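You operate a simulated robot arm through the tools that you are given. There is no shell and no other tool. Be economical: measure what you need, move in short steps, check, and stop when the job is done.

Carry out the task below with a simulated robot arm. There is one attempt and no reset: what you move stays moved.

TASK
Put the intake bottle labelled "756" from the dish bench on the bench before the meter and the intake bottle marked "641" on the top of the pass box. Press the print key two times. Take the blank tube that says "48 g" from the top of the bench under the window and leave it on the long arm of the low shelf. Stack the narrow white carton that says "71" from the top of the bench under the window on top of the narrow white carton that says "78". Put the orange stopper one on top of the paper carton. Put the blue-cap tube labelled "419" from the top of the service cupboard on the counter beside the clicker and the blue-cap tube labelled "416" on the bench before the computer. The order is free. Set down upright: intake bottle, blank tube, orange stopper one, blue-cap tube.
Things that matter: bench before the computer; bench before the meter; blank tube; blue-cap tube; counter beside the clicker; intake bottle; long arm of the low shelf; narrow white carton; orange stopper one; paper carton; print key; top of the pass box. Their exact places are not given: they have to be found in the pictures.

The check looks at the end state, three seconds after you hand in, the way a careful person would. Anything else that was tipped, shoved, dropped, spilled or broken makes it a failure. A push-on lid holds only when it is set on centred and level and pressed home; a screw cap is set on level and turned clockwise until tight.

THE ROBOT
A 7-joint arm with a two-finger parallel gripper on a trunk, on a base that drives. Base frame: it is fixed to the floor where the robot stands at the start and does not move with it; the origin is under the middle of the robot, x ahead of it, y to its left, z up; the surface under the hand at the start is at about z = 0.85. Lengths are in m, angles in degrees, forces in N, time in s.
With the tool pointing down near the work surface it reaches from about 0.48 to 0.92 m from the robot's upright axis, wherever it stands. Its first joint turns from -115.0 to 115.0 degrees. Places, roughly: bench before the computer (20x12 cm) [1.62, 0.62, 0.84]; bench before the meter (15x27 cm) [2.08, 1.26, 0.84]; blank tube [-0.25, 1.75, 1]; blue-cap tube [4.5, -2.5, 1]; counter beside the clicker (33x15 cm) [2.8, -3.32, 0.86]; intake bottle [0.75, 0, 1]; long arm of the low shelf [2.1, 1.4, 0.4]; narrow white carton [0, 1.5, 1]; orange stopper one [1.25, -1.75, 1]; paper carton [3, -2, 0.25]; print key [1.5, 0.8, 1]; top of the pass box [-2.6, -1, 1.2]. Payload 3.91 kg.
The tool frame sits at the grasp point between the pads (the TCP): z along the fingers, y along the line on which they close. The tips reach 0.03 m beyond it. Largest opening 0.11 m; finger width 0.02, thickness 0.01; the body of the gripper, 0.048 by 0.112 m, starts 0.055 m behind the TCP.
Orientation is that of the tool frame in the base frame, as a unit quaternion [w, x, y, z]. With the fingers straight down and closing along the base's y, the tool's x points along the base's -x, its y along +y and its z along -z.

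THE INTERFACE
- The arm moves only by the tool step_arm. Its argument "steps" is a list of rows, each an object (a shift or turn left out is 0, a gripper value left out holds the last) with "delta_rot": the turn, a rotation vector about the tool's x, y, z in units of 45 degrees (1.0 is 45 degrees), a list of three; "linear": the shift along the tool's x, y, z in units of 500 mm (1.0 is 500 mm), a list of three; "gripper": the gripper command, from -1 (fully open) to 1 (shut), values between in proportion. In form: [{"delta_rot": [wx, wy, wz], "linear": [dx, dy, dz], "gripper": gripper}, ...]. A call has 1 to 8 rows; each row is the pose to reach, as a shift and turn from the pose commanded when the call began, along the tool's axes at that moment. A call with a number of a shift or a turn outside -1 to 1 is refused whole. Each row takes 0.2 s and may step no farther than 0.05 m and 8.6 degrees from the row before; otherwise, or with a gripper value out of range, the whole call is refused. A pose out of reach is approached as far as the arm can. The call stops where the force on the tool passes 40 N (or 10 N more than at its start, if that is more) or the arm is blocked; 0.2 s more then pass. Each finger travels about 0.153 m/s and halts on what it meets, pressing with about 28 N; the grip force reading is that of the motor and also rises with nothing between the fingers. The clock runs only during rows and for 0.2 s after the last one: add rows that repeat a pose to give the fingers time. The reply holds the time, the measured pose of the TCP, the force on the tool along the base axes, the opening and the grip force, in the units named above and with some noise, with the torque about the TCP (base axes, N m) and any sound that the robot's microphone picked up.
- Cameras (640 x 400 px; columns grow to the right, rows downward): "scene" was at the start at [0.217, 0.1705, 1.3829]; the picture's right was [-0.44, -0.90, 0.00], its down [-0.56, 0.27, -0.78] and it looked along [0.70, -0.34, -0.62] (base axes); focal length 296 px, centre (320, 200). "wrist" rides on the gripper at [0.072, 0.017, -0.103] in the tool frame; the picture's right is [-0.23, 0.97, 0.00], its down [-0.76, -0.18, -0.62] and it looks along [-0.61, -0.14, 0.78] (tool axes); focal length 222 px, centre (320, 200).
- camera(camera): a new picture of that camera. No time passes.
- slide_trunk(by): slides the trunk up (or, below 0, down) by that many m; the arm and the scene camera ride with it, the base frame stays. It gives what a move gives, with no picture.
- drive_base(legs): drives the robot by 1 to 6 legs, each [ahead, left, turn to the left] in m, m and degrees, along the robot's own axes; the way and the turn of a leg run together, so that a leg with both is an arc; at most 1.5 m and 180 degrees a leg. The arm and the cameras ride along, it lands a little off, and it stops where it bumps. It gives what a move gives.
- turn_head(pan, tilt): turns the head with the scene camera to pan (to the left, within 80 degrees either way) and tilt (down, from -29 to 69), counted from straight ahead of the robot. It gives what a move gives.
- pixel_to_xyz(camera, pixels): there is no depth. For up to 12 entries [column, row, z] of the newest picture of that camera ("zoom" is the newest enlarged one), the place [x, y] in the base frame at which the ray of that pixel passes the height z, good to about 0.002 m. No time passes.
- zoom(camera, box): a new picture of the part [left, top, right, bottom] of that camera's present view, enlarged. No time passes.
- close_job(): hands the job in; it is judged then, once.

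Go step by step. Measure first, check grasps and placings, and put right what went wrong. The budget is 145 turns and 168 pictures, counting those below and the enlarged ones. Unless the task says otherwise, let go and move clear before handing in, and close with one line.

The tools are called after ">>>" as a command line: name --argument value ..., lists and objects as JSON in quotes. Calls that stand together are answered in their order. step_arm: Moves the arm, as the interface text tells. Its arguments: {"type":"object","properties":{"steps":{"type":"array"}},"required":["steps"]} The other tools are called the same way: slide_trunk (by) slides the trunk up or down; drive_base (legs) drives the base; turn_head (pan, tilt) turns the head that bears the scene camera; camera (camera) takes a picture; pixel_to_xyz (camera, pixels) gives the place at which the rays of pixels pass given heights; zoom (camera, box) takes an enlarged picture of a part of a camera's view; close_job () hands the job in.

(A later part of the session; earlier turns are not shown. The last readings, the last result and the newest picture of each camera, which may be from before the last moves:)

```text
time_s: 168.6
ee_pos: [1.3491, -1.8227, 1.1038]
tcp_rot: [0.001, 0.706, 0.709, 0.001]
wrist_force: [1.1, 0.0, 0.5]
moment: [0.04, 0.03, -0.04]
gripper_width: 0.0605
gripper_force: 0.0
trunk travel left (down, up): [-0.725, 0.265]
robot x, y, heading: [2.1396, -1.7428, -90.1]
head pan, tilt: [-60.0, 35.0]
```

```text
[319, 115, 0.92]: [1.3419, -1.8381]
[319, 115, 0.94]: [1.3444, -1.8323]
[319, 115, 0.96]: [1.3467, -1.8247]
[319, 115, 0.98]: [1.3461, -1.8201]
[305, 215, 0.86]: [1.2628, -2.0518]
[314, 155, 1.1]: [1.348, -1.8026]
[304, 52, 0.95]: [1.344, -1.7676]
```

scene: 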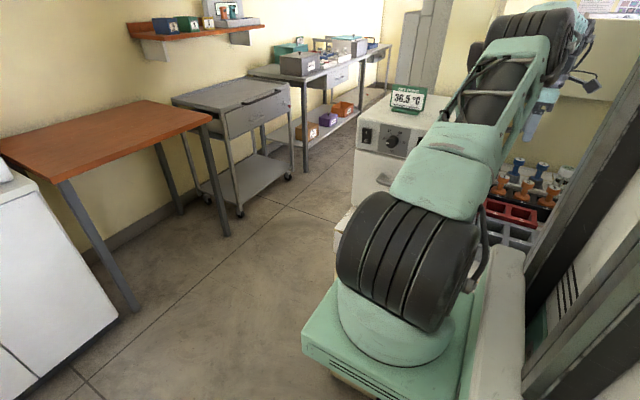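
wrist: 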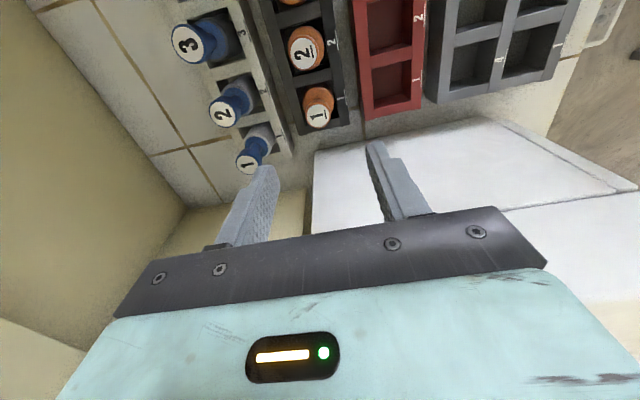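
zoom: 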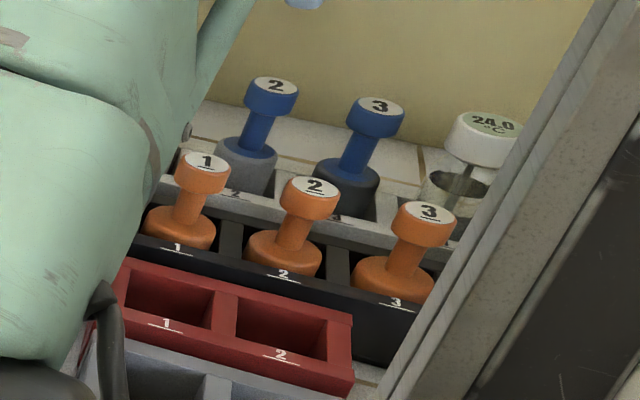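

>>> pixel_to_xyz --camera "zoom" --pixels '[[203, 163, 0.92], [203, 163, 0.94], [203, 163, 0.96], [203, 163, 0.98], [180, 235, 0.88]]'

```text
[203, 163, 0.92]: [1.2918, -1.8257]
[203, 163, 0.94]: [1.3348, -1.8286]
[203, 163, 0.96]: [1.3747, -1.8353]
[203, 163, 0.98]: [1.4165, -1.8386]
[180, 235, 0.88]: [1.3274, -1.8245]
```

Stopper 1 is at (1.345,-1.830), top z≈0.945. I'll check the oven side's clearance.

>>> pixel_to_xyz --camera "wrist" --pixels '[[313, 152, 0.86], [400, 135, 0.86], [490, 118, 0.86], [313, 152, 1.0], [310, 200, 1.1], [420, 210, 1.1]]'

```text
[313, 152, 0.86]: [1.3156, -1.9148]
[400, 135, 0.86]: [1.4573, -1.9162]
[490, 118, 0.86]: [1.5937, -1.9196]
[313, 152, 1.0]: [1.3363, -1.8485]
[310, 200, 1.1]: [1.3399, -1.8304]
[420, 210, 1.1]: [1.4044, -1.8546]
```

Oven face at y≈-1.917, clear. Descend and grip the head.

>>> step_arm --steps '[{"linear": [-0.015, -0.008, 0.08]}, {"linear": [-0.015, -0.008, 0.16]}, {"linear": [-0.015, -0.008, 0.24]}, {"linear": [-0.015, -0.008, 0.31]}, {"linear": [-0.015, -0.008, 0.332]}, {"linear": [-0.015, -0.008, 0.332], "gripper": 1}, {"linear": [-0.015, -0.008, 0.332], "gripper": 1}, {"linear": [-0.015, -0.008, 0.332], "gripper": 1}]'

>>> camera --camera "wrist"

>>> zoom --camera "scene" --box '[470, 110, 630, 230]'

```text
time_s: 170.4
ee_pos: [1.3433, -1.83, 0.9364]
tcp_rot: [0.0, 0.706, 0.708, 0.0]
wrist_force: [0.0, -0.2, 0.5]
moment: [0.01, 0.0, 0.0]
gripper_width: 0.0284
gripper_force: 28.1
trunk travel left (down, up): [-0.725, 0.265]
robot x, y, heading: [2.1438, -1.738, -90.3]
head pan, tilt: [-60.0, 35.0]
```

```text
98 pictures are left
```

wrist: 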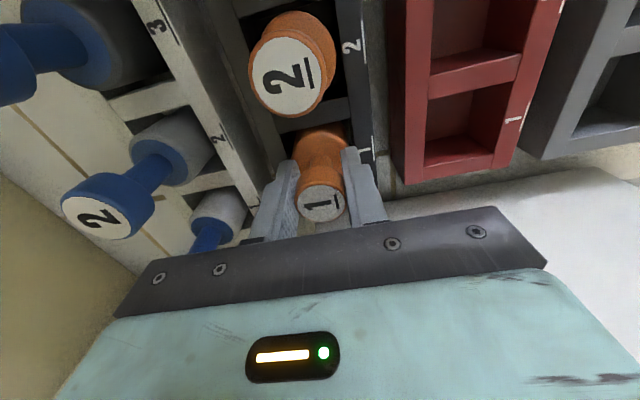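

```text
3.33 times, centred on (550, 170) of scene
```

zoom: 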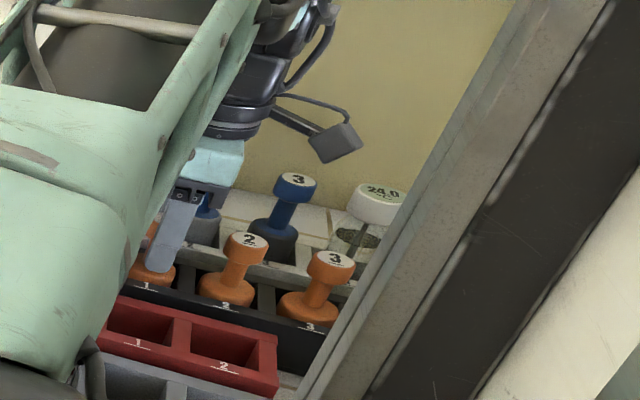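

Stopper 1 is gripped (0.028). I'll lift 0.2 m, bring it out over the bench edge, then arc the arm back to the front.

>>> step_arm --steps '[{"linear": [0, 0, -0.06]}, {"linear": [0, 0, -0.14]}, {"linear": [0, 0, -0.23]}, {"linear": [0, 0, -0.32]}, {"linear": [0, 0, -0.4]}]'

>>> step_arm --steps '[{"linear": [0, 0.092, 0]}, {"linear": [0, 0.185, 0]}, {"linear": [0, 0.277, 0]}, {"linear": [0, 0.37, 0]}, {"linear": [0, 0.462, 0]}, {"linear": [0, 0.554, 0]}]'

>>> step_arm --steps '[{"linear": [-0.091, 0.019, 0]}, {"linear": [-0.179, 0.047, 0]}, {"linear": [-0.265, 0.082, 0]}, {"linear": [-0.347, 0.124, 0]}, {"linear": [-0.425, 0.174, 0]}, {"linear": [-0.499, 0.23, 0]}, {"linear": [-0.567, 0.292, 0]}, {"linear": [-0.63, 0.36, 0]}]'

>>> step_arm --steps '[{"linear": [-0.057, 0.073, 0]}, {"linear": [-0.107, 0.151, 0]}, {"linear": [-0.15, 0.233, 0]}, {"linear": [-0.185, 0.318, 0]}, {"linear": [-0.213, 0.406, 0]}, {"linear": [-0.234, 0.5, 0]}, {"linear": [-0.246, 0.592, 0]}, {"linear": [-0.25, 0.684, 0]}]'

>>> turn_head --pan 70 --tilt 45

>>> camera --camera "scene"

>>> camera --camera "wrist"

```text
time_s: 171.6
ee_pos: [1.3437, -1.8314, 1.1378]
tcp_rot: [0.0, 0.706, 0.708, 0.0]
wrist_force: [-1.0, -0.4, -0.7]
moment: [-0.01, -0.02, -0.03]
gripper_width: 0.0283
gripper_force: 27.8
trunk travel left (down, up): [-0.725, 0.265]
robot x, y, heading: [2.1374, -1.7418, -90.1]
head pan, tilt: [-60.0, 35.0]
```

```text
time_s: 173.0
ee_pos: [1.6188, -1.8279, 1.1353]
tcp_rot: [0.0, 0.706, 0.709, 0.0]
wrist_force: [-0.1, 0.9, -1.2]
moment: [-0.02, -0.04, 0.0]
gripper_width: 0.0287
gripper_force: 27.4
trunk travel left (down, up): [-0.725, 0.265]
robot x, y, heading: [2.1413, -1.7386, -90.2]
head pan, tilt: [-60.0, 35.0]
```

```text
time_s: 174.8
ee_pos: [1.804, -2.1423, 1.1382]
tcp_rot: [0.0, 0.706, 0.708, 0.001]
wrist_force: [-0.4, 0.1, 0.2]
moment: [-0.01, 0.03, 0.01]
gripper_width: 0.0285
gripper_force: 28.2
trunk travel left (down, up): [-0.725, 0.265]
robot x, y, heading: [2.1401, -1.7376, -89.9]
head pan, tilt: [-60.0, 35.0]
```

```text
time_s: 176.6
ee_pos: [2.1469, -2.2642, 1.1347]
tcp_rot: [-0.001, 0.707, 0.707, 0.001]
wrist_force: [0.4, -0.3, 0.1]
moment: [-0.04, 0.0, 0.0]
gripper_width: 0.0285
gripper_force: 27.5
trunk travel left (down, up): [-0.725, 0.265]
robot x, y, heading: [2.1397, -1.7394, -90.3]
head pan, tilt: [-60.0, 35.0]
```

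```text
time_s: 178.7
ee_pos: [2.1461, -2.2649, 1.1352]
tcp_rot: [0.0, 0.706, 0.708, -0.001]
wrist_force: [0.4, 0.5, -1.1]
moment: [0.0, -0.01, 0.01]
gripper_width: 0.0285
gripper_force: 28.6
trunk travel left (down, up): [-0.725, 0.265]
robot x, y, heading: [2.1423, -1.7388, -90.2]
head pan, tilt: [70.0, 45.0]
```

```text
96 pictures are left
```

scene: 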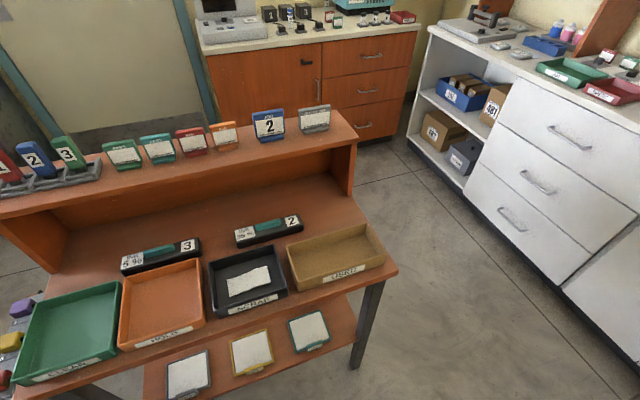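

```text
95 pictures are left
```

wrist: 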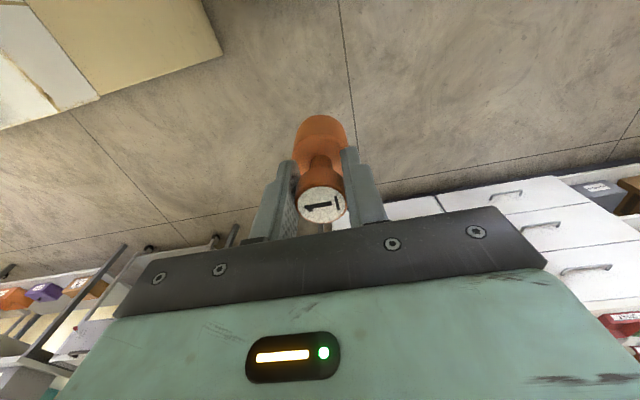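

Stopper held. The paper carton should be on the desk's low shelf; I'll go south to y≈-2.6, turn left and look at it.

>>> drive_base --legs '[[0.85, 0, 0], [0, 0, 90]]'

>>> turn_head --pan 35 --tilt 40

>>> camera --camera "scene"

```text
time_s: 187.0
ee_pos: [2.6599, -2.5865, 1.1355]
tcp_rot: [0.001, 0.005, 1.0, 0.0]
wrist_force: [0.9, -0.4, -0.4]
moment: [0.01, 0.01, 0.0]
gripper_width: 0.0286
gripper_force: 28.3
trunk travel left (down, up): [-0.725, 0.265]
robot x, y, heading: [2.1336, -2.585, -0.7]
head pan, tilt: [70.0, 45.0]
```

```text
time_s: 188.0
ee_pos: [2.6591, -2.5858, 1.1364]
tcp_rot: [0.0, 0.004, 1.0, 0.0]
wrist_force: [-0.4, 0.3, 0.6]
moment: [0.0, 0.01, -0.02]
gripper_width: 0.0284
gripper_force: 28.0
trunk travel left (down, up): [-0.725, 0.265]
robot x, y, heading: [2.1347, -2.5868, -0.8]
head pan, tilt: [35.0, 40.0]
```

```text
94 pictures are left
```

scene: 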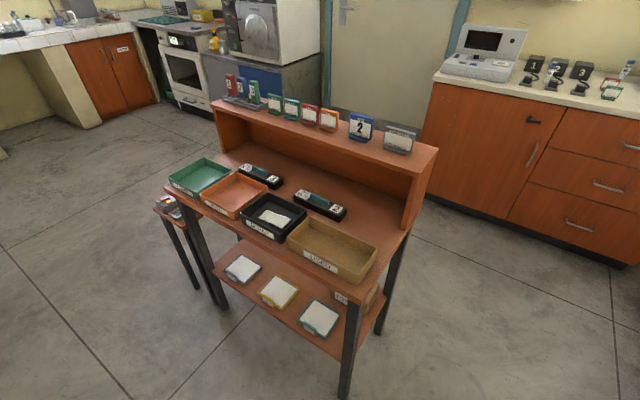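

The carton is under the desk's south end around (370,295). I'll lower the trunk to look in under the desk top.

>>> slide_trunk --by -0.5

>>> turn_head --pan 30 --tilt 25

>>> camera --camera "scene"

>>> zoom --camera "scene" --box '[260, 120, 460, 320]'

```text
refused: -0.5 is not a number from -0.4 to 0.4
```

```text
time_s: 188.8
ee_pos: [2.6583, -2.5855, 1.1352]
tcp_rot: [0.0, 0.005, 1.0, -0.001]
wrist_force: [0.3, -0.2, -0.3]
moment: [-0.02, 0.01, -0.03]
gripper_width: 0.0281
gripper_force: 27.9
trunk travel left (down, up): [-0.725, 0.265]
robot x, y, heading: [2.1368, -2.5825, -0.9]
head pan, tilt: [30.0, 25.0]
```

```text
93 pictures are left
```

scene: 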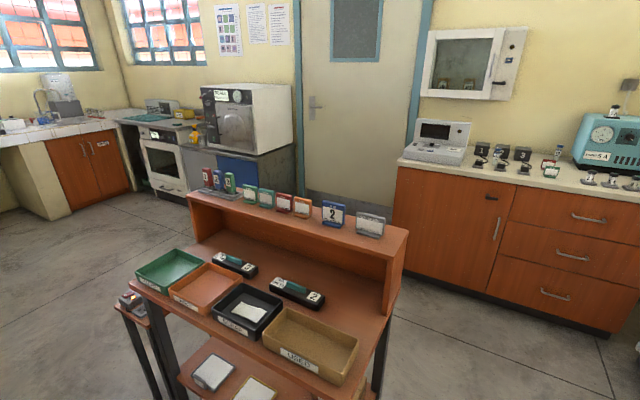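

```text
2.00 times, centred on (360, 220) of scene
```

zoom: 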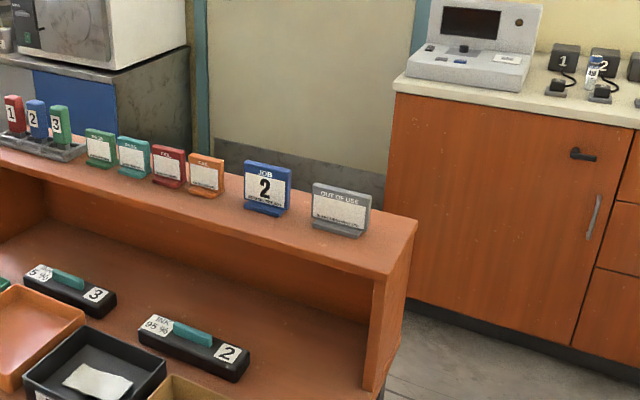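

Trunk moves are limited to 0.4 per call; lowering 0.4.

>>> slide_trunk --by -0.4

>>> turn_head --pan 32 --tilt 25

>>> camera --camera "scene"

```text
time_s: 192.6
ee_pos: [2.6602, -2.5861, 0.7347]
tcp_rot: [0.0, 0.004, 1.0, 0.0]
wrist_force: [0.0, 0.0, -0.7]
moment: [-0.01, -0.05, 0.01]
gripper_width: 0.0285
gripper_force: 28.0
trunk travel left (down, up): [-0.325, 0.665]
robot x, y, heading: [2.1324, -2.5869, -0.8]
head pan, tilt: [30.0, 25.0]
```

```text
time_s: 193.2
ee_pos: [2.6589, -2.5865, 0.7361]
tcp_rot: [0.001, 0.005, 1.0, -0.001]
wrist_force: [-0.4, 0.6, -0.6]
moment: [-0.04, -0.05, 0.01]
gripper_width: 0.0283
gripper_force: 27.7
trunk travel left (down, up): [-0.325, 0.665]
robot x, y, heading: [2.1331, -2.591, -0.9]
head pan, tilt: [32.0, 25.0]
```

```text
91 pictures are left
```

scene: 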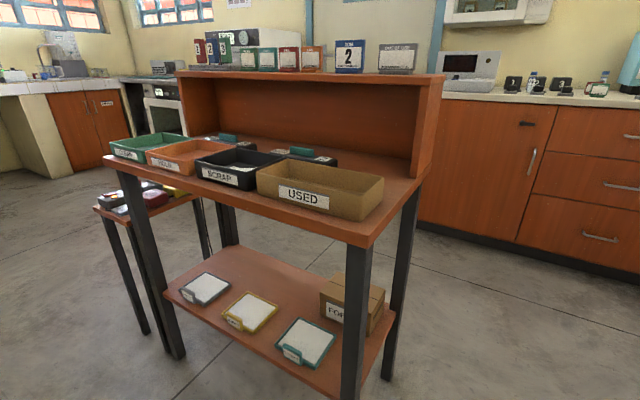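

The carton sits on the low shelf at (352,300). Zoom in and look a little lower for the geometry.

>>> turn_head --pan 32 --tilt 38

>>> camera --camera "scene"

>>> zoom --camera "scene" --box '[300, 180, 420, 280]'

>>> pixel_to_xyz --camera "scene" --pixels '[[345, 360, 0], [385, 300, 0], [350, 160, 0.7], [415, 105, 0.7], [320, 208, 0.3], [375, 250, 0.3], [372, 252, 0.2], [365, 230, 0.2]]'

```text
time_s: 194.0
ee_pos: [2.6594, -2.5856, 0.7339]
tcp_rot: [0.0, 0.004, 1.0, -0.001]
wrist_force: [0.3, -0.5, 0.0]
moment: [-0.06, 0.01, -0.01]
gripper_width: 0.0286
gripper_force: 28.0
trunk travel left (down, up): [-0.325, 0.665]
robot x, y, heading: [2.1348, -2.5871, -0.7]
head pan, tilt: [32.0, 38.0]
```

```text
90 pictures are left
```

scene: 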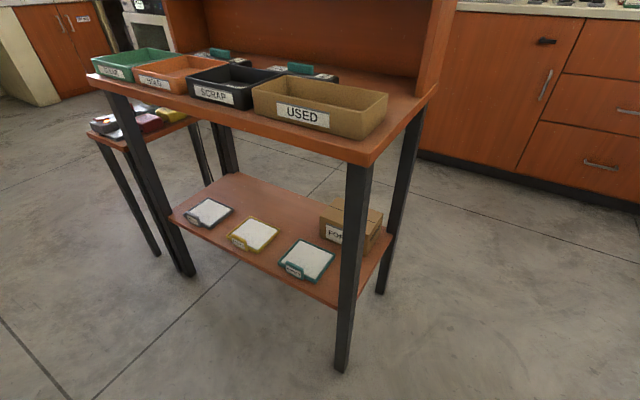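

```text
4.00 times, centred on (360, 230) of scene
```

zoom: 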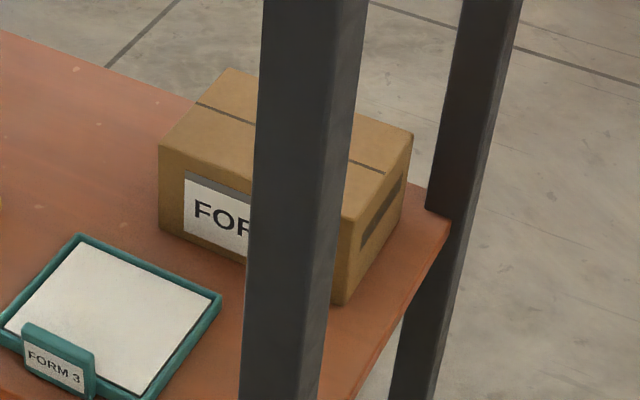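

```text
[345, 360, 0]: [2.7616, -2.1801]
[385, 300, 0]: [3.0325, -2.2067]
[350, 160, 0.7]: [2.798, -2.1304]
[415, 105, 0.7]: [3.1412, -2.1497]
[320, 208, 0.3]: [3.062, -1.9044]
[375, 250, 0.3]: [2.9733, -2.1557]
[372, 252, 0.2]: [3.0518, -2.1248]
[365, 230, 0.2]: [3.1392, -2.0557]
```

I need the shelf and carton heights; convert shelf corner (392,234) and carton corners at several heights.

>>> pixel_to_xyz --camera "scene" --pixels '[[392, 234, 0.15], [392, 234, 0.2], [392, 234, 0.25], [392, 234, 0.3], [383, 213, 0.3], [383, 213, 0.35], [365, 235, 0.3], [365, 235, 0.35], [337, 197, 0.3], [337, 197, 0.35], [320, 217, 0.3], [320, 217, 0.35]]'

```text
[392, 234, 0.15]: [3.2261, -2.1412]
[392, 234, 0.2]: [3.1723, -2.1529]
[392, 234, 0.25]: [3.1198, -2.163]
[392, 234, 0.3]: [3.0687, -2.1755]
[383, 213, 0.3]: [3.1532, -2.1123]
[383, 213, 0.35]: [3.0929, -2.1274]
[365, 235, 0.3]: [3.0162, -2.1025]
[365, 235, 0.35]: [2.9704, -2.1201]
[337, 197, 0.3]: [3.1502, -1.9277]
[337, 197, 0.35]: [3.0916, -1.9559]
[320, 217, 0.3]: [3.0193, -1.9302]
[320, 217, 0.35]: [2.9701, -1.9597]
```

The carton top is about z≈0.35 centred near (3.03,-2.04), under the desk top (z≈0.72), so a vertical hand won't fit. I'll regrip the stopper at a tilt on the counter first: raise the trunk, go to x≈2.8 and face the counter.

>>> slide_trunk --by 0.4

>>> drive_base --legs '[[0.65, 0, 0], [0, 0, -89]]'

>>> turn_head --pan 0 --tilt 35

>>> camera --camera "scene"

```text
time_s: 197.8
ee_pos: [2.6585, -2.5864, 1.1344]
tcp_rot: [0.0, 0.004, 1.0, 0.0]
wrist_force: [-0.1, 0.0, -0.5]
moment: [0.0, 0.0, 0.01]
gripper_width: 0.0285
gripper_force: 27.7
trunk travel left (down, up): [-0.725, 0.265]
robot x, y, heading: [2.1367, -2.5874, -0.6]
head pan, tilt: [32.0, 38.0]
```

```text
time_s: 203.2
ee_pos: [3.2095, -2.8979, 1.1353]
tcp_rot: [-0.001, 0.299, 0.954, 0.001]
wrist_force: [0.9, 0.3, -0.7]
moment: [-0.01, 0.04, -0.02]
gripper_width: 0.0285
gripper_force: 28.1
trunk travel left (down, up): [-0.725, 0.265]
robot x, y, heading: [2.7772, -2.6007, -35.1]
head pan, tilt: [32.0, 38.0]
stopped in leg 2: the robot was blocked; the commanded pose is now the measured one
```

```text
time_s: 204.2
ee_pos: [3.2095, -2.8987, 1.1354]
tcp_rot: [0.0, 0.3, 0.954, 0.0]
wrist_force: [0.2, 0.5, -0.4]
moment: [-0.02, 0.01, -0.02]
gripper_width: 0.0283
gripper_force: 27.7
trunk travel left (down, up): [-0.725, 0.265]
robot x, y, heading: [2.7757, -2.6014, -34.9]
head pan, tilt: [0.0, 35.0]
```

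```text
88 pictures are left
```

scene: 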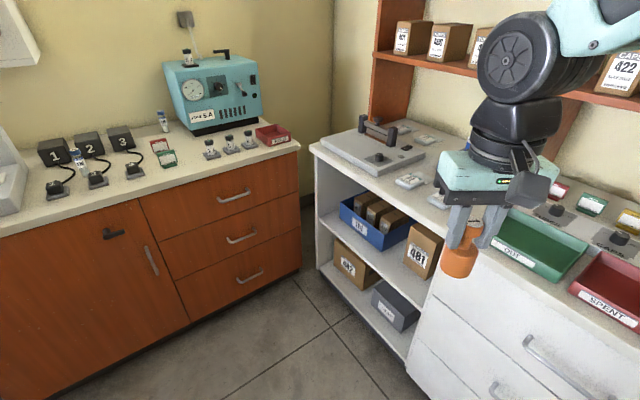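

The turn bumped (side-rear corner near the desk leg at ~0.42 m). I'll move away south, complete the turn, then check the desk afterwards.

>>> drive_base --legs '[[0.09, -0.13, 0], [0, 0, -55]]'

>>> turn_head --pan 0 --tilt 40

>>> camera --camera "scene"

>>> turn_head --pan 80 --tilt 40

>>> camera --camera "scene"

```text
time_s: 208.1
ee_pos: [2.7805, -3.2829, 1.1353]
tcp_rot: [0.0, 0.707, 0.708, 0.001]
wrist_force: [-0.6, 0.2, -0.1]
moment: [-0.02, -0.01, 0.01]
gripper_width: 0.0283
gripper_force: 27.6
trunk travel left (down, up): [-0.725, 0.265]
robot x, y, heading: [2.7781, -2.7601, -89.9]
head pan, tilt: [0.0, 35.0]
```

```text
time_s: 208.7
ee_pos: [2.7795, -3.284, 1.1344]
tcp_rot: [-0.001, 0.706, 0.708, 0.0]
wrist_force: [0.2, -0.5, -0.8]
moment: [0.02, 0.0, -0.02]
gripper_width: 0.0286
gripper_force: 27.7
trunk travel left (down, up): [-0.725, 0.265]
robot x, y, heading: [2.7712, -2.7567, -90.2]
head pan, tilt: [0.0, 40.0]
```

```text
87 pictures are left
```

scene: 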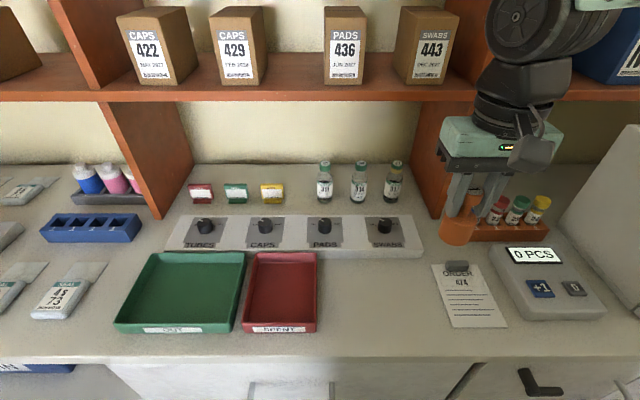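

```text
time_s: 210.2
ee_pos: [2.7805, -3.2832, 1.1358]
tcp_rot: [-0.002, 0.707, 0.707, 0.001]
wrist_force: [0.4, 0.3, -0.2]
moment: [-0.01, 0.02, 0.02]
gripper_width: 0.0284
gripper_force: 28.3
trunk travel left (down, up): [-0.725, 0.265]
robot x, y, heading: [2.7756, -2.7582, -89.8]
head pan, tilt: [80.0, 40.0]
```

```text
86 pictures are left
```

scene: 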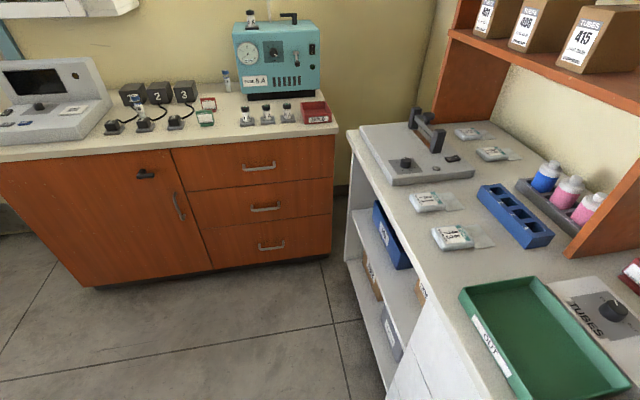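

The free area left of the clicker, around (375,300) in the front view, is the target counter region. Verify its coordinates.

>>> turn_head --pan 0 --tilt 45

>>> camera --camera "scene"

>>> pixel_to_xyz --camera "scene" --pixels '[[330, 230, 0.86], [420, 230, 0.86], [375, 270, 0.86], [320, 300, 0.86], [430, 300, 0.86], [375, 325, 0.86], [470, 250, 0.86]]'

>>> camera --camera "wrist"

```text
time_s: 211.8
ee_pos: [2.7788, -3.2835, 1.1354]
tcp_rot: [-0.001, 0.707, 0.708, 0.001]
wrist_force: [0.1, -0.2, -0.2]
moment: [0.0, 0.01, -0.01]
gripper_width: 0.0287
gripper_force: 27.3
trunk travel left (down, up): [-0.725, 0.265]
robot x, y, heading: [2.7793, -2.7597, -89.9]
head pan, tilt: [0.0, 45.0]
```

```text
85 pictures are left
```

scene: 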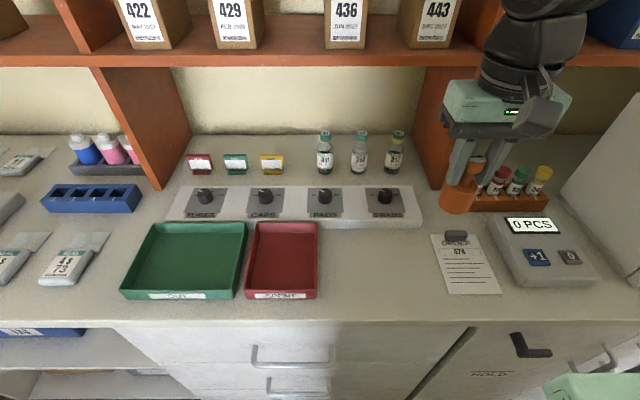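

```text
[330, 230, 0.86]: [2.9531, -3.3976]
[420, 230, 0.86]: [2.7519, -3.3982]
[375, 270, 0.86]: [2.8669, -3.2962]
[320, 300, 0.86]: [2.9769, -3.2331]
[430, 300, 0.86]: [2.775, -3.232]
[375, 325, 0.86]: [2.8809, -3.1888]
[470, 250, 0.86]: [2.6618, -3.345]
```

```text
84 pictures are left
```

wrist: 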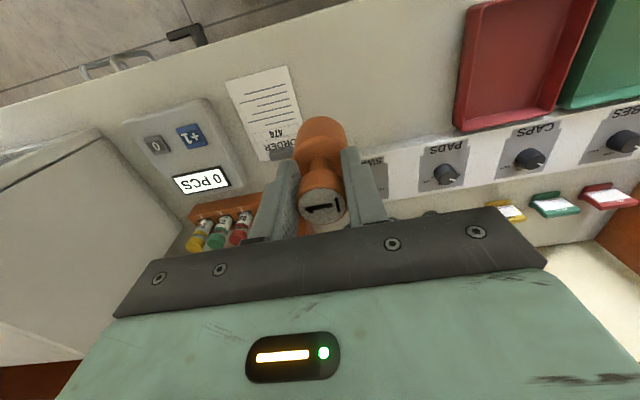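

Free spot at (2.86,-3.29). I'll lower the stopper there.

>>> step_arm --steps '[{"linear": [0, 0.081, 0]}, {"linear": [0, 0.162, 0]}, {"linear": [0, 0.162, 0.09]}, {"linear": [0, 0.162, 0.18]}, {"linear": [0, 0.162, 0.27]}, {"linear": [0, 0.162, 0.35]}]'

>>> step_arm --steps '[{"linear": [0, 0, 0.015]}, {"linear": [0, 0, 0.03]}, {"linear": [0, 0, 0.04]}, {"linear": [0, 0, 0.05]}, {"linear": [0, 0, 0.06]}, {"linear": [0, 0, 0.07]}, {"linear": [0, 0, 0.08]}]'

>>> camera --camera "wrist"

>>> camera --camera "scene"

```text
time_s: 213.2
ee_pos: [2.8612, -3.2832, 0.9576]
tcp_rot: [0.0, 0.706, 0.708, 0.0]
wrist_force: [-0.1, -0.3, -0.6]
moment: [0.01, 0.0, 0.01]
gripper_width: 0.0284
gripper_force: 28.3
trunk travel left (down, up): [-0.725, 0.265]
robot x, y, heading: [2.7741, -2.7613, -90.3]
head pan, tilt: [0.0, 45.0]
```

```text
time_s: 214.4
ee_pos: [2.8615, -3.283, 0.9329]
tcp_rot: [0.001, 0.705, 0.709, 0.0]
wrist_force: [-1.8, 4.4, 23.2]
moment: [0.26, 0.15, 0.01]
gripper_width: 0.0282
gripper_force: 28.0
trunk travel left (down, up): [-0.725, 0.265]
robot x, y, heading: [2.7748, -2.7576, -90.1]
head pan, tilt: [0.0, 45.0]
stopped in row 5: the force on the tool passed its limit at 44 N (the readings are from after the stop); the commanded pose is now the measured one
```

```text
83 pictures are left
```

wrist: 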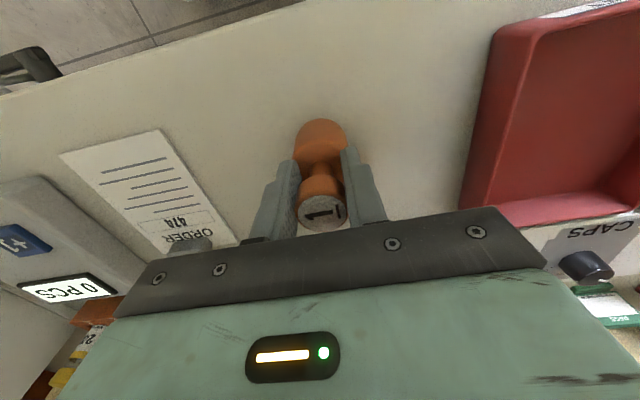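

```text
82 pictures are left
```

scene: 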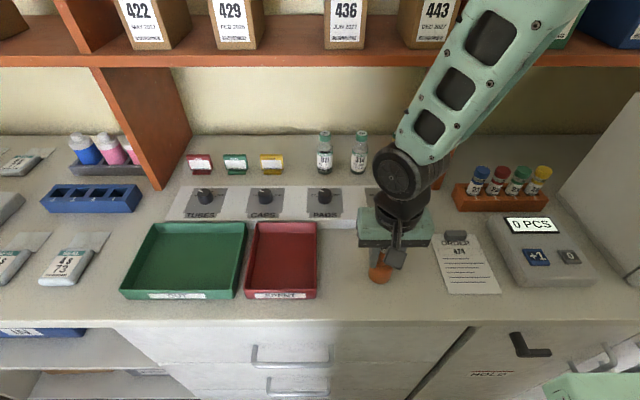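

Stopper stands on the counter. I'll open slightly, pitch the hand back 55° about the head, and regrip.

>>> step_arm --steps '[{"linear": [0, 0, -0.006], "gripper": 0.2}, {"linear": [0, 0, -0.006], "gripper": 0.1}, {"linear": [0, 0, -0.006], "delta_rot": [0, -0.18, 0]}, {"linear": [0, 0, -0.006], "delta_rot": [0, -0.36, 0]}, {"linear": [0, 0, -0.006], "delta_rot": [0, -0.54, 0]}, {"linear": [0, 0, -0.006], "delta_rot": [0, -0.72, 0]}, {"linear": [0, 0, -0.006], "delta_rot": [0, -0.9, 0]}]'

>>> step_arm --steps '[{"delta_rot": [0, -0.16, 0]}, {"delta_rot": [0, -0.32, 0]}]'

>>> camera --camera "scene"

>>> camera --camera "wrist"

```text
time_s: 216.2
ee_pos: [2.8445, -3.3072, 0.9407]
tcp_rot: [0.246, 0.693, 0.63, -0.25]
wrist_force: [-0.3, 0.3, 0.0]
moment: [0.0, -0.02, 0.01]
gripper_width: 0.0494
gripper_force: 0.1
out of reach, approached as far as the arm can: row 7
trunk travel left (down, up): [-0.725, 0.265]
robot x, y, heading: [2.7709, -2.7595, -90.1]
head pan, tilt: [0.0, 45.0]
stopped in row 7: the arm was blocked; the commanded pose is now the measured one
```

```text
time_s: 216.8
ee_pos: [2.823, -3.3299, 0.9407]
tcp_rot: [0.316, 0.671, 0.567, -0.357]
wrist_force: [0.0, 0.8, 2.5]
moment: [0.15, -0.1, 0.02]
gripper_width: 0.0496
gripper_force: 0.1
out of reach, approached as far as the arm can: row 1, 2
trunk travel left (down, up): [-0.725, 0.265]
robot x, y, heading: [2.776, -2.7617, -90.4]
head pan, tilt: [0.0, 45.0]
stopped in row 2: the force on the tool passed its limit at 114 N (the readings are from after the stop); the commanded pose is now the measured one
```

```text
81 pictures are left
```

scene: 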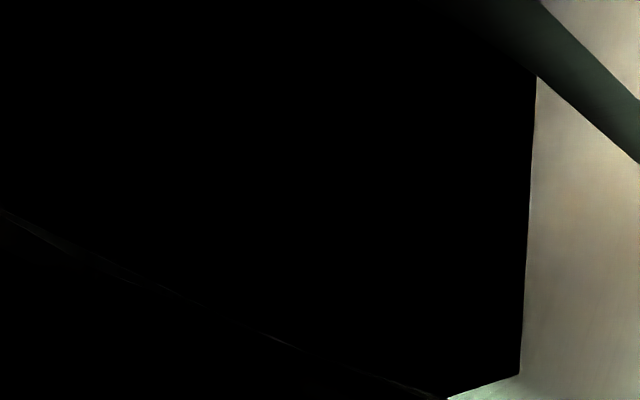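

```text
80 pictures are left
```

wrist: 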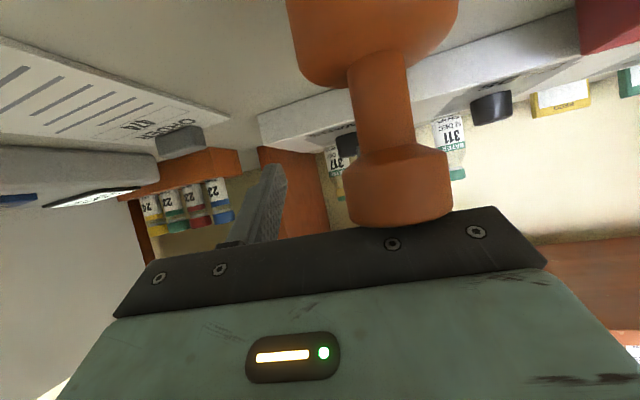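

The pitch took the arm out of reach (too close in) and the hand drifted beside the stopper, which seems still upright. I'll back off along -x of the tool (forward/up), away from it.

>>> step_arm --steps '[{"linear": [-0.04, 0, -0.02]}, {"linear": [-0.09, 0, -0.06]}, {"linear": [-0.14, 0, -0.11]}, {"linear": [-0.18, 0, -0.18]}]'

>>> camera --camera "wrist"

>>> camera --camera "scene"

```text
time_s: 217.7
ee_pos: [2.7391, -3.3644, 1.0092]
tcp_rot: [0.229, 0.695, 0.517, -0.444]
wrist_force: [-0.2, 0.8, 0.7]
moment: [0.0, 0.0, -0.03]
gripper_width: 0.0496
gripper_force: 0.0
out of reach, approached as far as the arm can: row 1, 2, 3, 4
trunk travel left (down, up): [-0.725, 0.265]
robot x, y, heading: [2.7731, -2.7581, -90.2]
head pan, tilt: [0.0, 45.0]
stopped in row 4: the arm was blocked; the commanded pose is now the measured one
```

```text
79 pictures are left
```

wrist: 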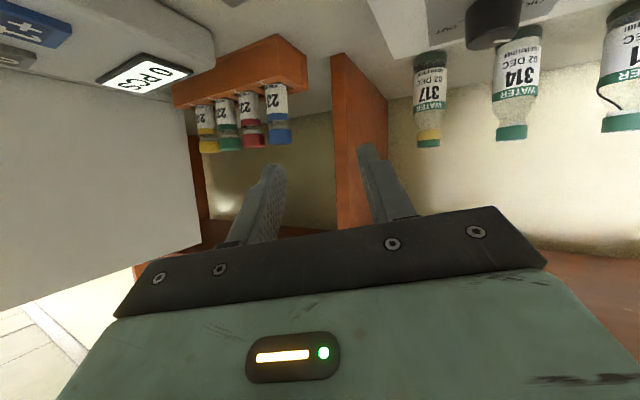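

```text
78 pictures are left
```

scene: 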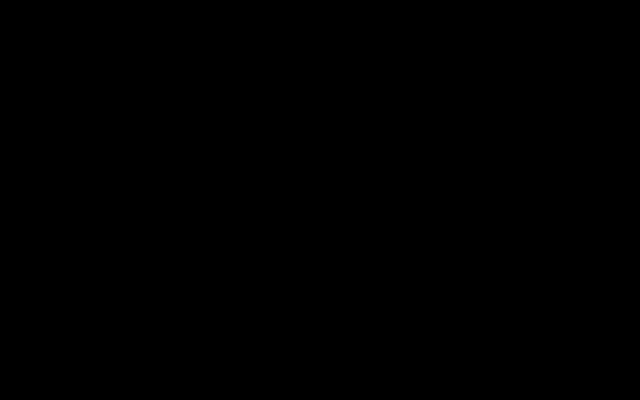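

The elbow is folded up against the head camera. I'll raise the trunk a bit, back the base 0.17 m, and unpitch.

>>> slide_trunk --by 0.12

>>> drive_base --legs '[[-0.15, 0, 0]]'

>>> step_arm --steps '[{"delta_rot": [0, 0.18, 0]}, {"delta_rot": [0, 0.36, 0]}, {"delta_rot": [0, 0.54, 0]}, {"delta_rot": [0, 0.72, 0]}, {"delta_rot": [0, 0.9, 0]}]'

>>> camera --camera "scene"

>>> camera --camera "wrist"

```text
time_s: 219.2
ee_pos: [2.7401, -3.3658, 1.1304]
tcp_rot: [0.23, 0.695, 0.516, -0.444]
wrist_force: [-0.2, -0.2, 0.0]
moment: [0.01, 0.03, 0.06]
gripper_width: 0.0497
gripper_force: 0.1
trunk travel left (down, up): [-0.845, 0.145]
robot x, y, heading: [2.7726, -2.7619, -90.2]
head pan, tilt: [0.0, 45.0]
```

```text
time_s: 220.6
ee_pos: [2.739, -3.2126, 1.1295]
tcp_rot: [0.23, 0.696, 0.515, -0.445]
wrist_force: [-0.4, -0.4, 0.5]
moment: [0.03, -0.02, -0.04]
gripper_width: 0.0496
gripper_force: 0.0
trunk travel left (down, up): [-0.845, 0.145]
robot x, y, heading: [2.7707, -2.6065, -90.3]
head pan, tilt: [0.0, 45.0]
```

```text
time_s: 221.8
ee_pos: [2.7416, -3.212, 1.1299]
tcp_rot: [0.037, 0.805, 0.565, -0.175]
wrist_force: [0.4, -0.1, 0.6]
moment: [-0.03, 0.0, 0.0]
gripper_width: 0.0496
gripper_force: 0.0
trunk travel left (down, up): [-0.845, 0.145]
robot x, y, heading: [2.7769, -2.6033, -90.1]
head pan, tilt: [0.0, 45.0]
```

```text
77 pictures are left
```

scene: 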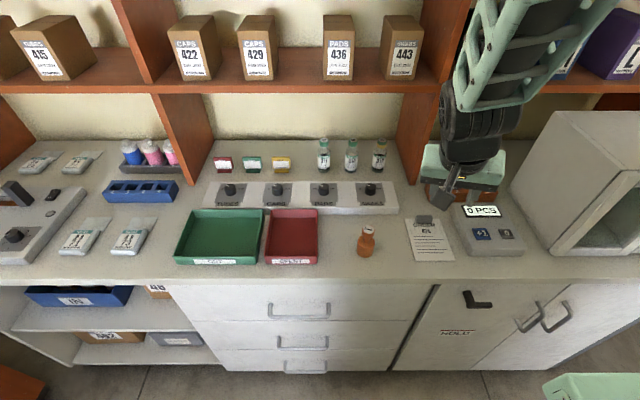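

```text
76 pictures are left
```

wrist: 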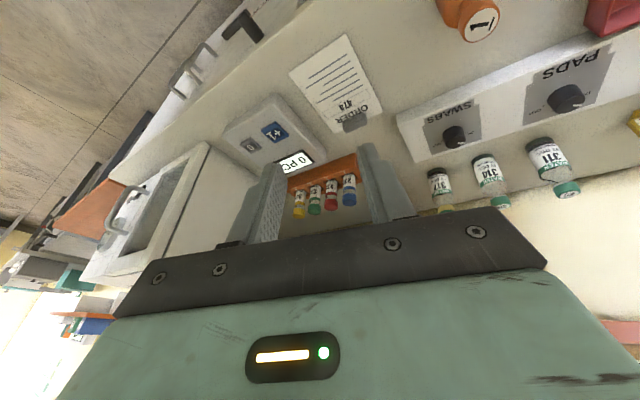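

The stopper still stands upright at (367,242), nothing disturbed. I'll restore the hand orientation, move above the stopper at z≈1.10, then pitch 45° there with more distance and check.

>>> drive_base --legs '[[-0.05, 0, 0]]'

>>> step_arm --steps '[{"delta_rot": [-0.064, 0.098, -0.111]}, {"delta_rot": [-0.127, 0.196, -0.222]}, {"delta_rot": [-0.19, 0.295, -0.333]}, {"delta_rot": [-0.255, 0.393, -0.444]}]'

>>> step_arm --steps '[{"linear": [-0.08, 0.05, 0]}, {"linear": [-0.16, 0.1, 0.02]}, {"linear": [-0.24, 0.17, 0.04]}, {"linear": [-0.24, 0.237, 0.06]}]'

>>> step_arm --steps '[{"delta_rot": [0, -0.18, 0]}, {"delta_rot": [0, -0.36, 0]}, {"delta_rot": [0, -0.54, 0]}, {"delta_rot": [0, -0.72, 0]}, {"delta_rot": [0, -0.9, 0]}]'

>>> camera --camera "scene"

>>> camera --camera "wrist"

```text
time_s: 222.7
ee_pos: [2.7405, -3.1626, 1.1297]
tcp_rot: [0.038, 0.805, 0.565, -0.176]
wrist_force: [0.1, 0.6, -0.5]
moment: [-0.03, 0.02, -0.01]
gripper_width: 0.0495
gripper_force: 0.0
trunk travel left (down, up): [-0.845, 0.145]
robot x, y, heading: [2.7775, -2.5566, -90.1]
head pan, tilt: [0.0, 45.0]
```

```text
time_s: 223.7
ee_pos: [2.7416, -3.1625, 1.1299]
tcp_rot: [-0.001, 0.705, 0.709, 0.003]
wrist_force: [0.0, -0.7, -0.3]
moment: [0.02, 0.05, -0.02]
gripper_width: 0.0495
gripper_force: 0.0
trunk travel left (down, up): [-0.845, 0.145]
robot x, y, heading: [2.7754, -2.5589, -90.2]
head pan, tilt: [0.0, 45.0]
```

```text
refused: row 3 steps farther than a row can; nothing moved
```

```text
time_s: 224.9
ee_pos: [2.7446, -3.1762, 1.1324]
tcp_rot: [0.245, 0.664, 0.664, -0.242]
wrist_force: [-0.6, -0.3, 1.4]
moment: [-0.06, 0.0, 0.0]
gripper_width: 0.0494
gripper_force: 0.0
out of reach, approached as far as the arm can: row 5
trunk travel left (down, up): [-0.845, 0.145]
robot x, y, heading: [2.774, -2.5553, -90.1]
head pan, tilt: [0.0, 45.0]
```

```text
75 pictures are left
```

scene: 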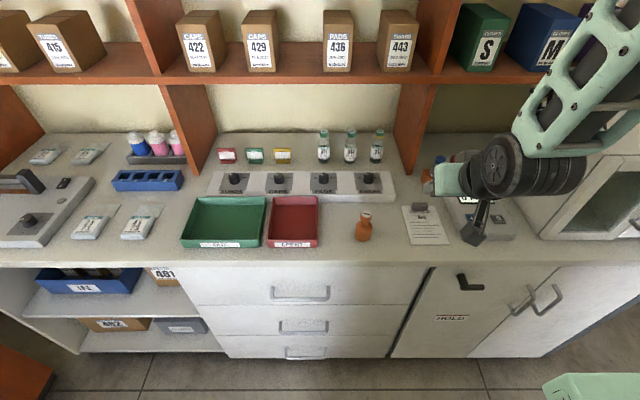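

```text
74 pictures are left
```

wrist: 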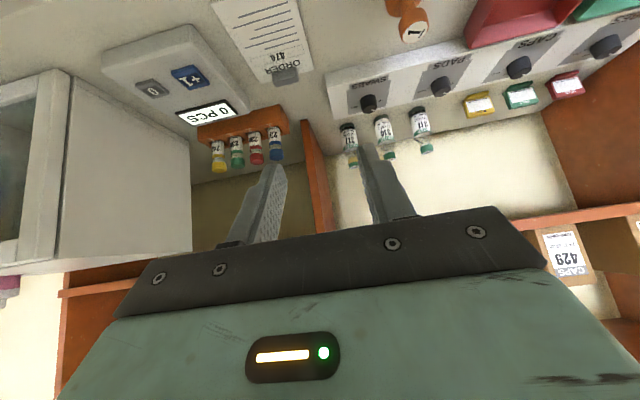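

The hand is pitched 40°. Now move it horizontally over the stopper and verify.

>>> step_arm --steps '[{"linear": [-0.041, 0.058, 0.035]}, {"linear": [-0.082, 0.117, 0.069]}, {"linear": [-0.122, 0.175, 0.104]}, {"linear": [-0.163, 0.234, 0.138]}]'

>>> camera --camera "wrist"

>>> camera --camera "scene"

>>> pixel_to_xyz --camera "scene" --pixels '[[366, 213, 0.94], [363, 240, 0.862], [366, 214, 0.93]]'

```text
time_s: 225.9
ee_pos: [2.8622, -3.2831, 1.1328]
tcp_rot: [0.244, 0.664, 0.664, -0.243]
wrist_force: [-0.3, -0.4, 0.4]
moment: [-0.01, -0.03, 0.02]
gripper_width: 0.0495
gripper_force: 0.0
trunk travel left (down, up): [-0.845, 0.145]
robot x, y, heading: [2.7729, -2.5575, -89.9]
head pan, tilt: [0.0, 45.0]
```

```text
73 pictures are left
```

wrist: 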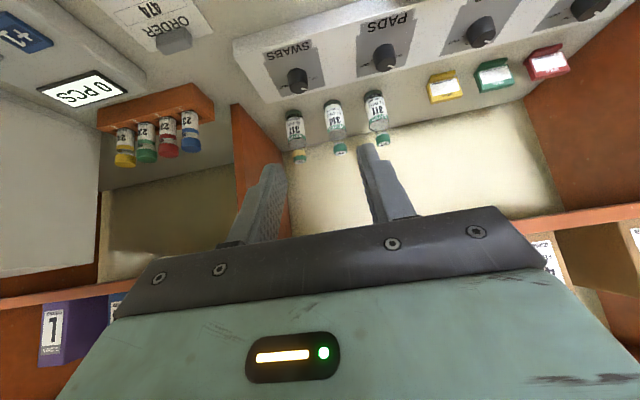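

```text
72 pictures are left
```

scene: 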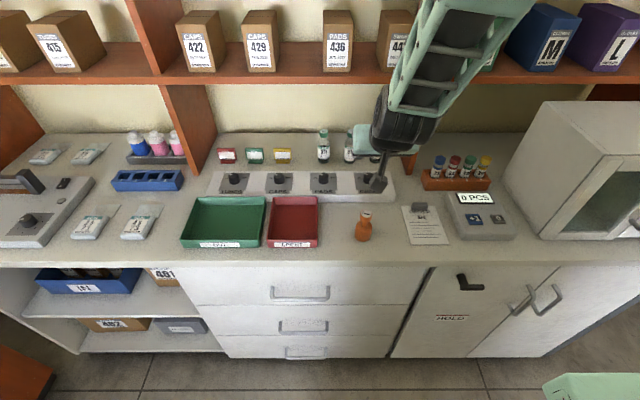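

```text
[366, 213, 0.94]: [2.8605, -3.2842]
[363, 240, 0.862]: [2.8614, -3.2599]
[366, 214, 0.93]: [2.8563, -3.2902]
```

Stopper at (2.861,-3.284) matches the hand. I'll descend vertically 0.2 m and grip.

>>> step_arm --steps '[{"linear": [0.06, 0, 0.071]}, {"linear": [0.12, 0, 0.142]}, {"linear": [0.18, 0, 0.213]}, {"linear": [0.235, 0, 0.278]}, {"linear": [0.257, 0, 0.304]}, {"linear": [0.257, 0, 0.304], "gripper": 1}, {"linear": [0.257, 0, 0.304], "gripper": 1}]'

>>> camera --camera "wrist"

>>> zoom --camera "scene" --box '[300, 150, 460, 260]'

```text
time_s: 227.5
ee_pos: [2.863, -3.2836, 0.9317]
tcp_rot: [0.245, 0.663, 0.665, -0.242]
wrist_force: [-0.2, 0.2, -0.1]
moment: [-0.04, 0.02, 0.0]
gripper_width: 0.0282
gripper_force: 28.3
trunk travel left (down, up): [-0.845, 0.145]
robot x, y, heading: [2.769, -2.5588, -90.5]
head pan, tilt: [0.0, 45.0]
```

```text
71 pictures are left
```

wrist: 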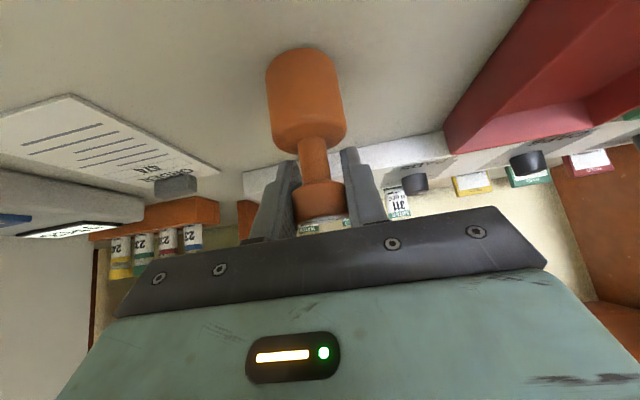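

```text
3.64 times, centred on (380, 205) of scene
```

zoom: 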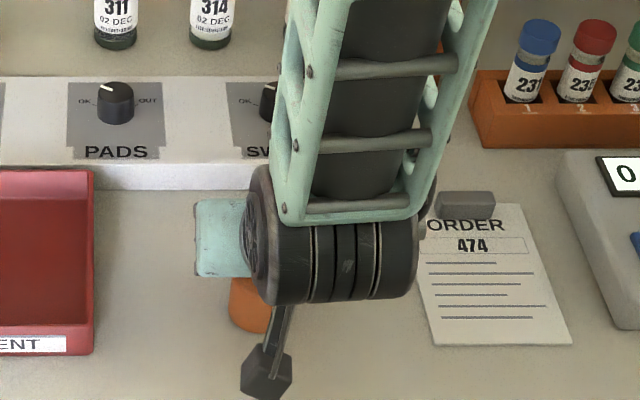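

Gripped tilted (0.028). The carton lies along the desk's back (east) edge, so I'll approach from the east. Lift, then drive left to x≈3.5.

>>> step_arm --steps '[{"linear": [-0.06, 0, -0.071]}, {"linear": [-0.12, 0, -0.142]}, {"linear": [-0.16, 0, -0.189]}]'

>>> slide_trunk --by 0.14

>>> drive_base --legs '[[0, 0.76, 0]]'

>>> turn_head --pan 60 --tilt 40

>>> camera --camera "scene"

>>> camera --camera "wrist"

```text
time_s: 228.3
ee_pos: [2.8606, -3.2829, 1.0566]
tcp_rot: [0.245, 0.663, 0.665, -0.242]
wrist_force: [-0.2, 0.5, -0.7]
moment: [-0.02, 0.0, -0.05]
gripper_width: 0.0283
gripper_force: 28.1
trunk travel left (down, up): [-0.845, 0.145]
robot x, y, heading: [2.7728, -2.5606, -89.9]
head pan, tilt: [0.0, 45.0]
```

```text
time_s: 230.0
ee_pos: [2.8612, -3.2837, 1.1955]
tcp_rot: [0.245, 0.663, 0.665, -0.242]
wrist_force: [0.2, 0.6, 0.3]
moment: [-0.01, 0.04, 0.01]
gripper_width: 0.0286
gripper_force: 28.1
trunk travel left (down, up): [-0.985, 0.005]
robot x, y, heading: [2.7749, -2.5589, -90.2]
head pan, tilt: [0.0, 45.0]
```

```text
time_s: 234.1
ee_pos: [3.6379, -3.2795, 1.1953]
tcp_rot: [0.246, 0.66, 0.667, -0.241]
wrist_force: [-0.5, -0.5, -0.3]
moment: [0.02, -0.02, -0.01]
gripper_width: 0.0284
gripper_force: 28.1
trunk travel left (down, up): [-0.985, 0.005]
robot x, y, heading: [3.5413, -2.5534, -89.5]
head pan, tilt: [0.0, 45.0]
```

```text
time_s: 235.4
ee_pos: [3.6363, -3.2805, 1.196]
tcp_rot: [0.246, 0.66, 0.668, -0.24]
wrist_force: [-0.1, 0.7, -0.4]
moment: [0.0, -0.02, 0.0]
gripper_width: 0.0287
gripper_force: 28.4
trunk travel left (down, up): [-0.985, 0.005]
robot x, y, heading: [3.5438, -2.5555, -89.7]
head pan, tilt: [60.0, 40.0]
```

```text
69 pictures are left
```

scene: 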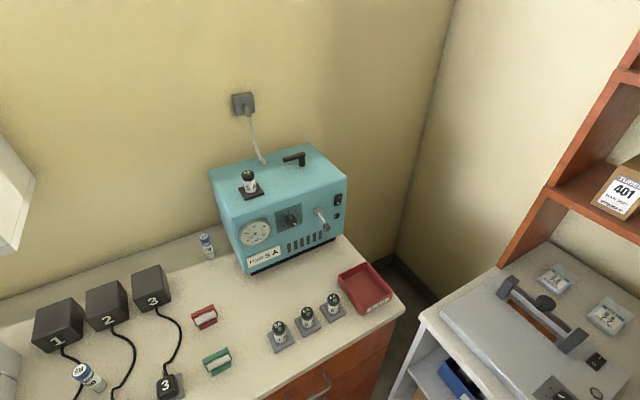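

```text
68 pictures are left
```

wrist: 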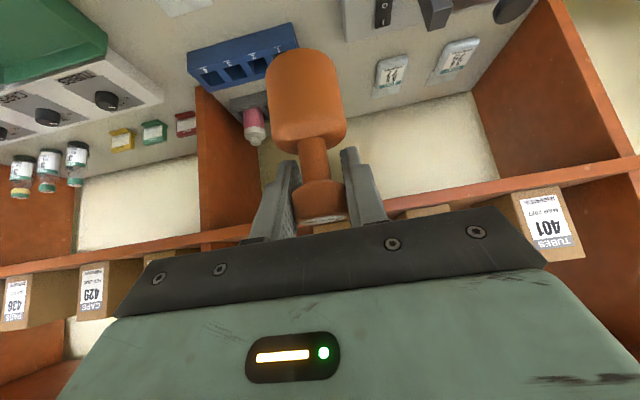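

Blue-cap tubes stand on this service cupboard (e.g. (205,245), (88,378)). I'll measure its front edge, then turn right to face -x.

>>> pixel_to_xyz --camera "scene" --pixels '[[400, 308, 0.88], [330, 365, 0.88], [205, 255, 0.88], [95, 390, 0.88], [270, 395, 0.88]]'

>>> drive_base --legs '[[0, 0, -90.3]]'

>>> turn_head --pan -20 --tilt 40

>>> camera --camera "scene"

```text
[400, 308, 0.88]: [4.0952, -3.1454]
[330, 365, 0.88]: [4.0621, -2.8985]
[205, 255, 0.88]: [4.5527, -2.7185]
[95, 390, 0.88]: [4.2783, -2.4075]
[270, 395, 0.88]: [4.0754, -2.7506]
```

```text
time_s: 239.7
ee_pos: [2.8172, -2.6324, 1.1962]
tcp_rot: [0.0, 0.939, -0.005, -0.344]
wrist_force: [0.4, -1.3, -0.7]
moment: [0.02, -0.02, 0.02]
gripper_width: 0.0286
gripper_force: 27.6
trunk travel left (down, up): [-0.985, 0.005]
robot x, y, heading: [3.5386, -2.5575, 179.3]
head pan, tilt: [60.0, 40.0]
```

```text
time_s: 241.2
ee_pos: [2.8172, -2.6333, 1.1972]
tcp_rot: [0.0, 0.939, -0.005, -0.344]
wrist_force: [0.1, 0.0, -0.9]
moment: [0.02, -0.01, -0.01]
gripper_width: 0.0283
gripper_force: 28.2
trunk travel left (down, up): [-0.985, 0.005]
robot x, y, heading: [3.5417, -2.5551, 179.3]
head pan, tilt: [-20.0, 40.0]
```

```text
67 pictures are left
```

scene: 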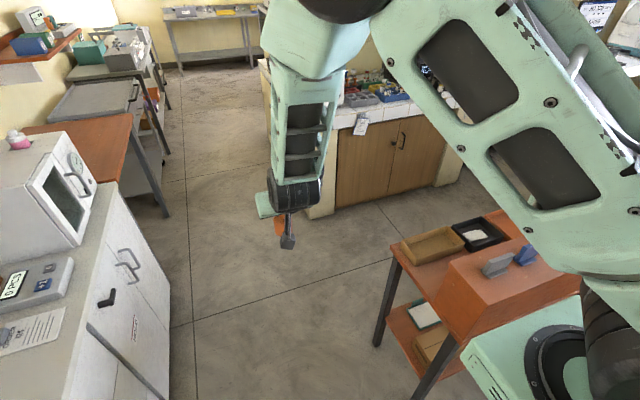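

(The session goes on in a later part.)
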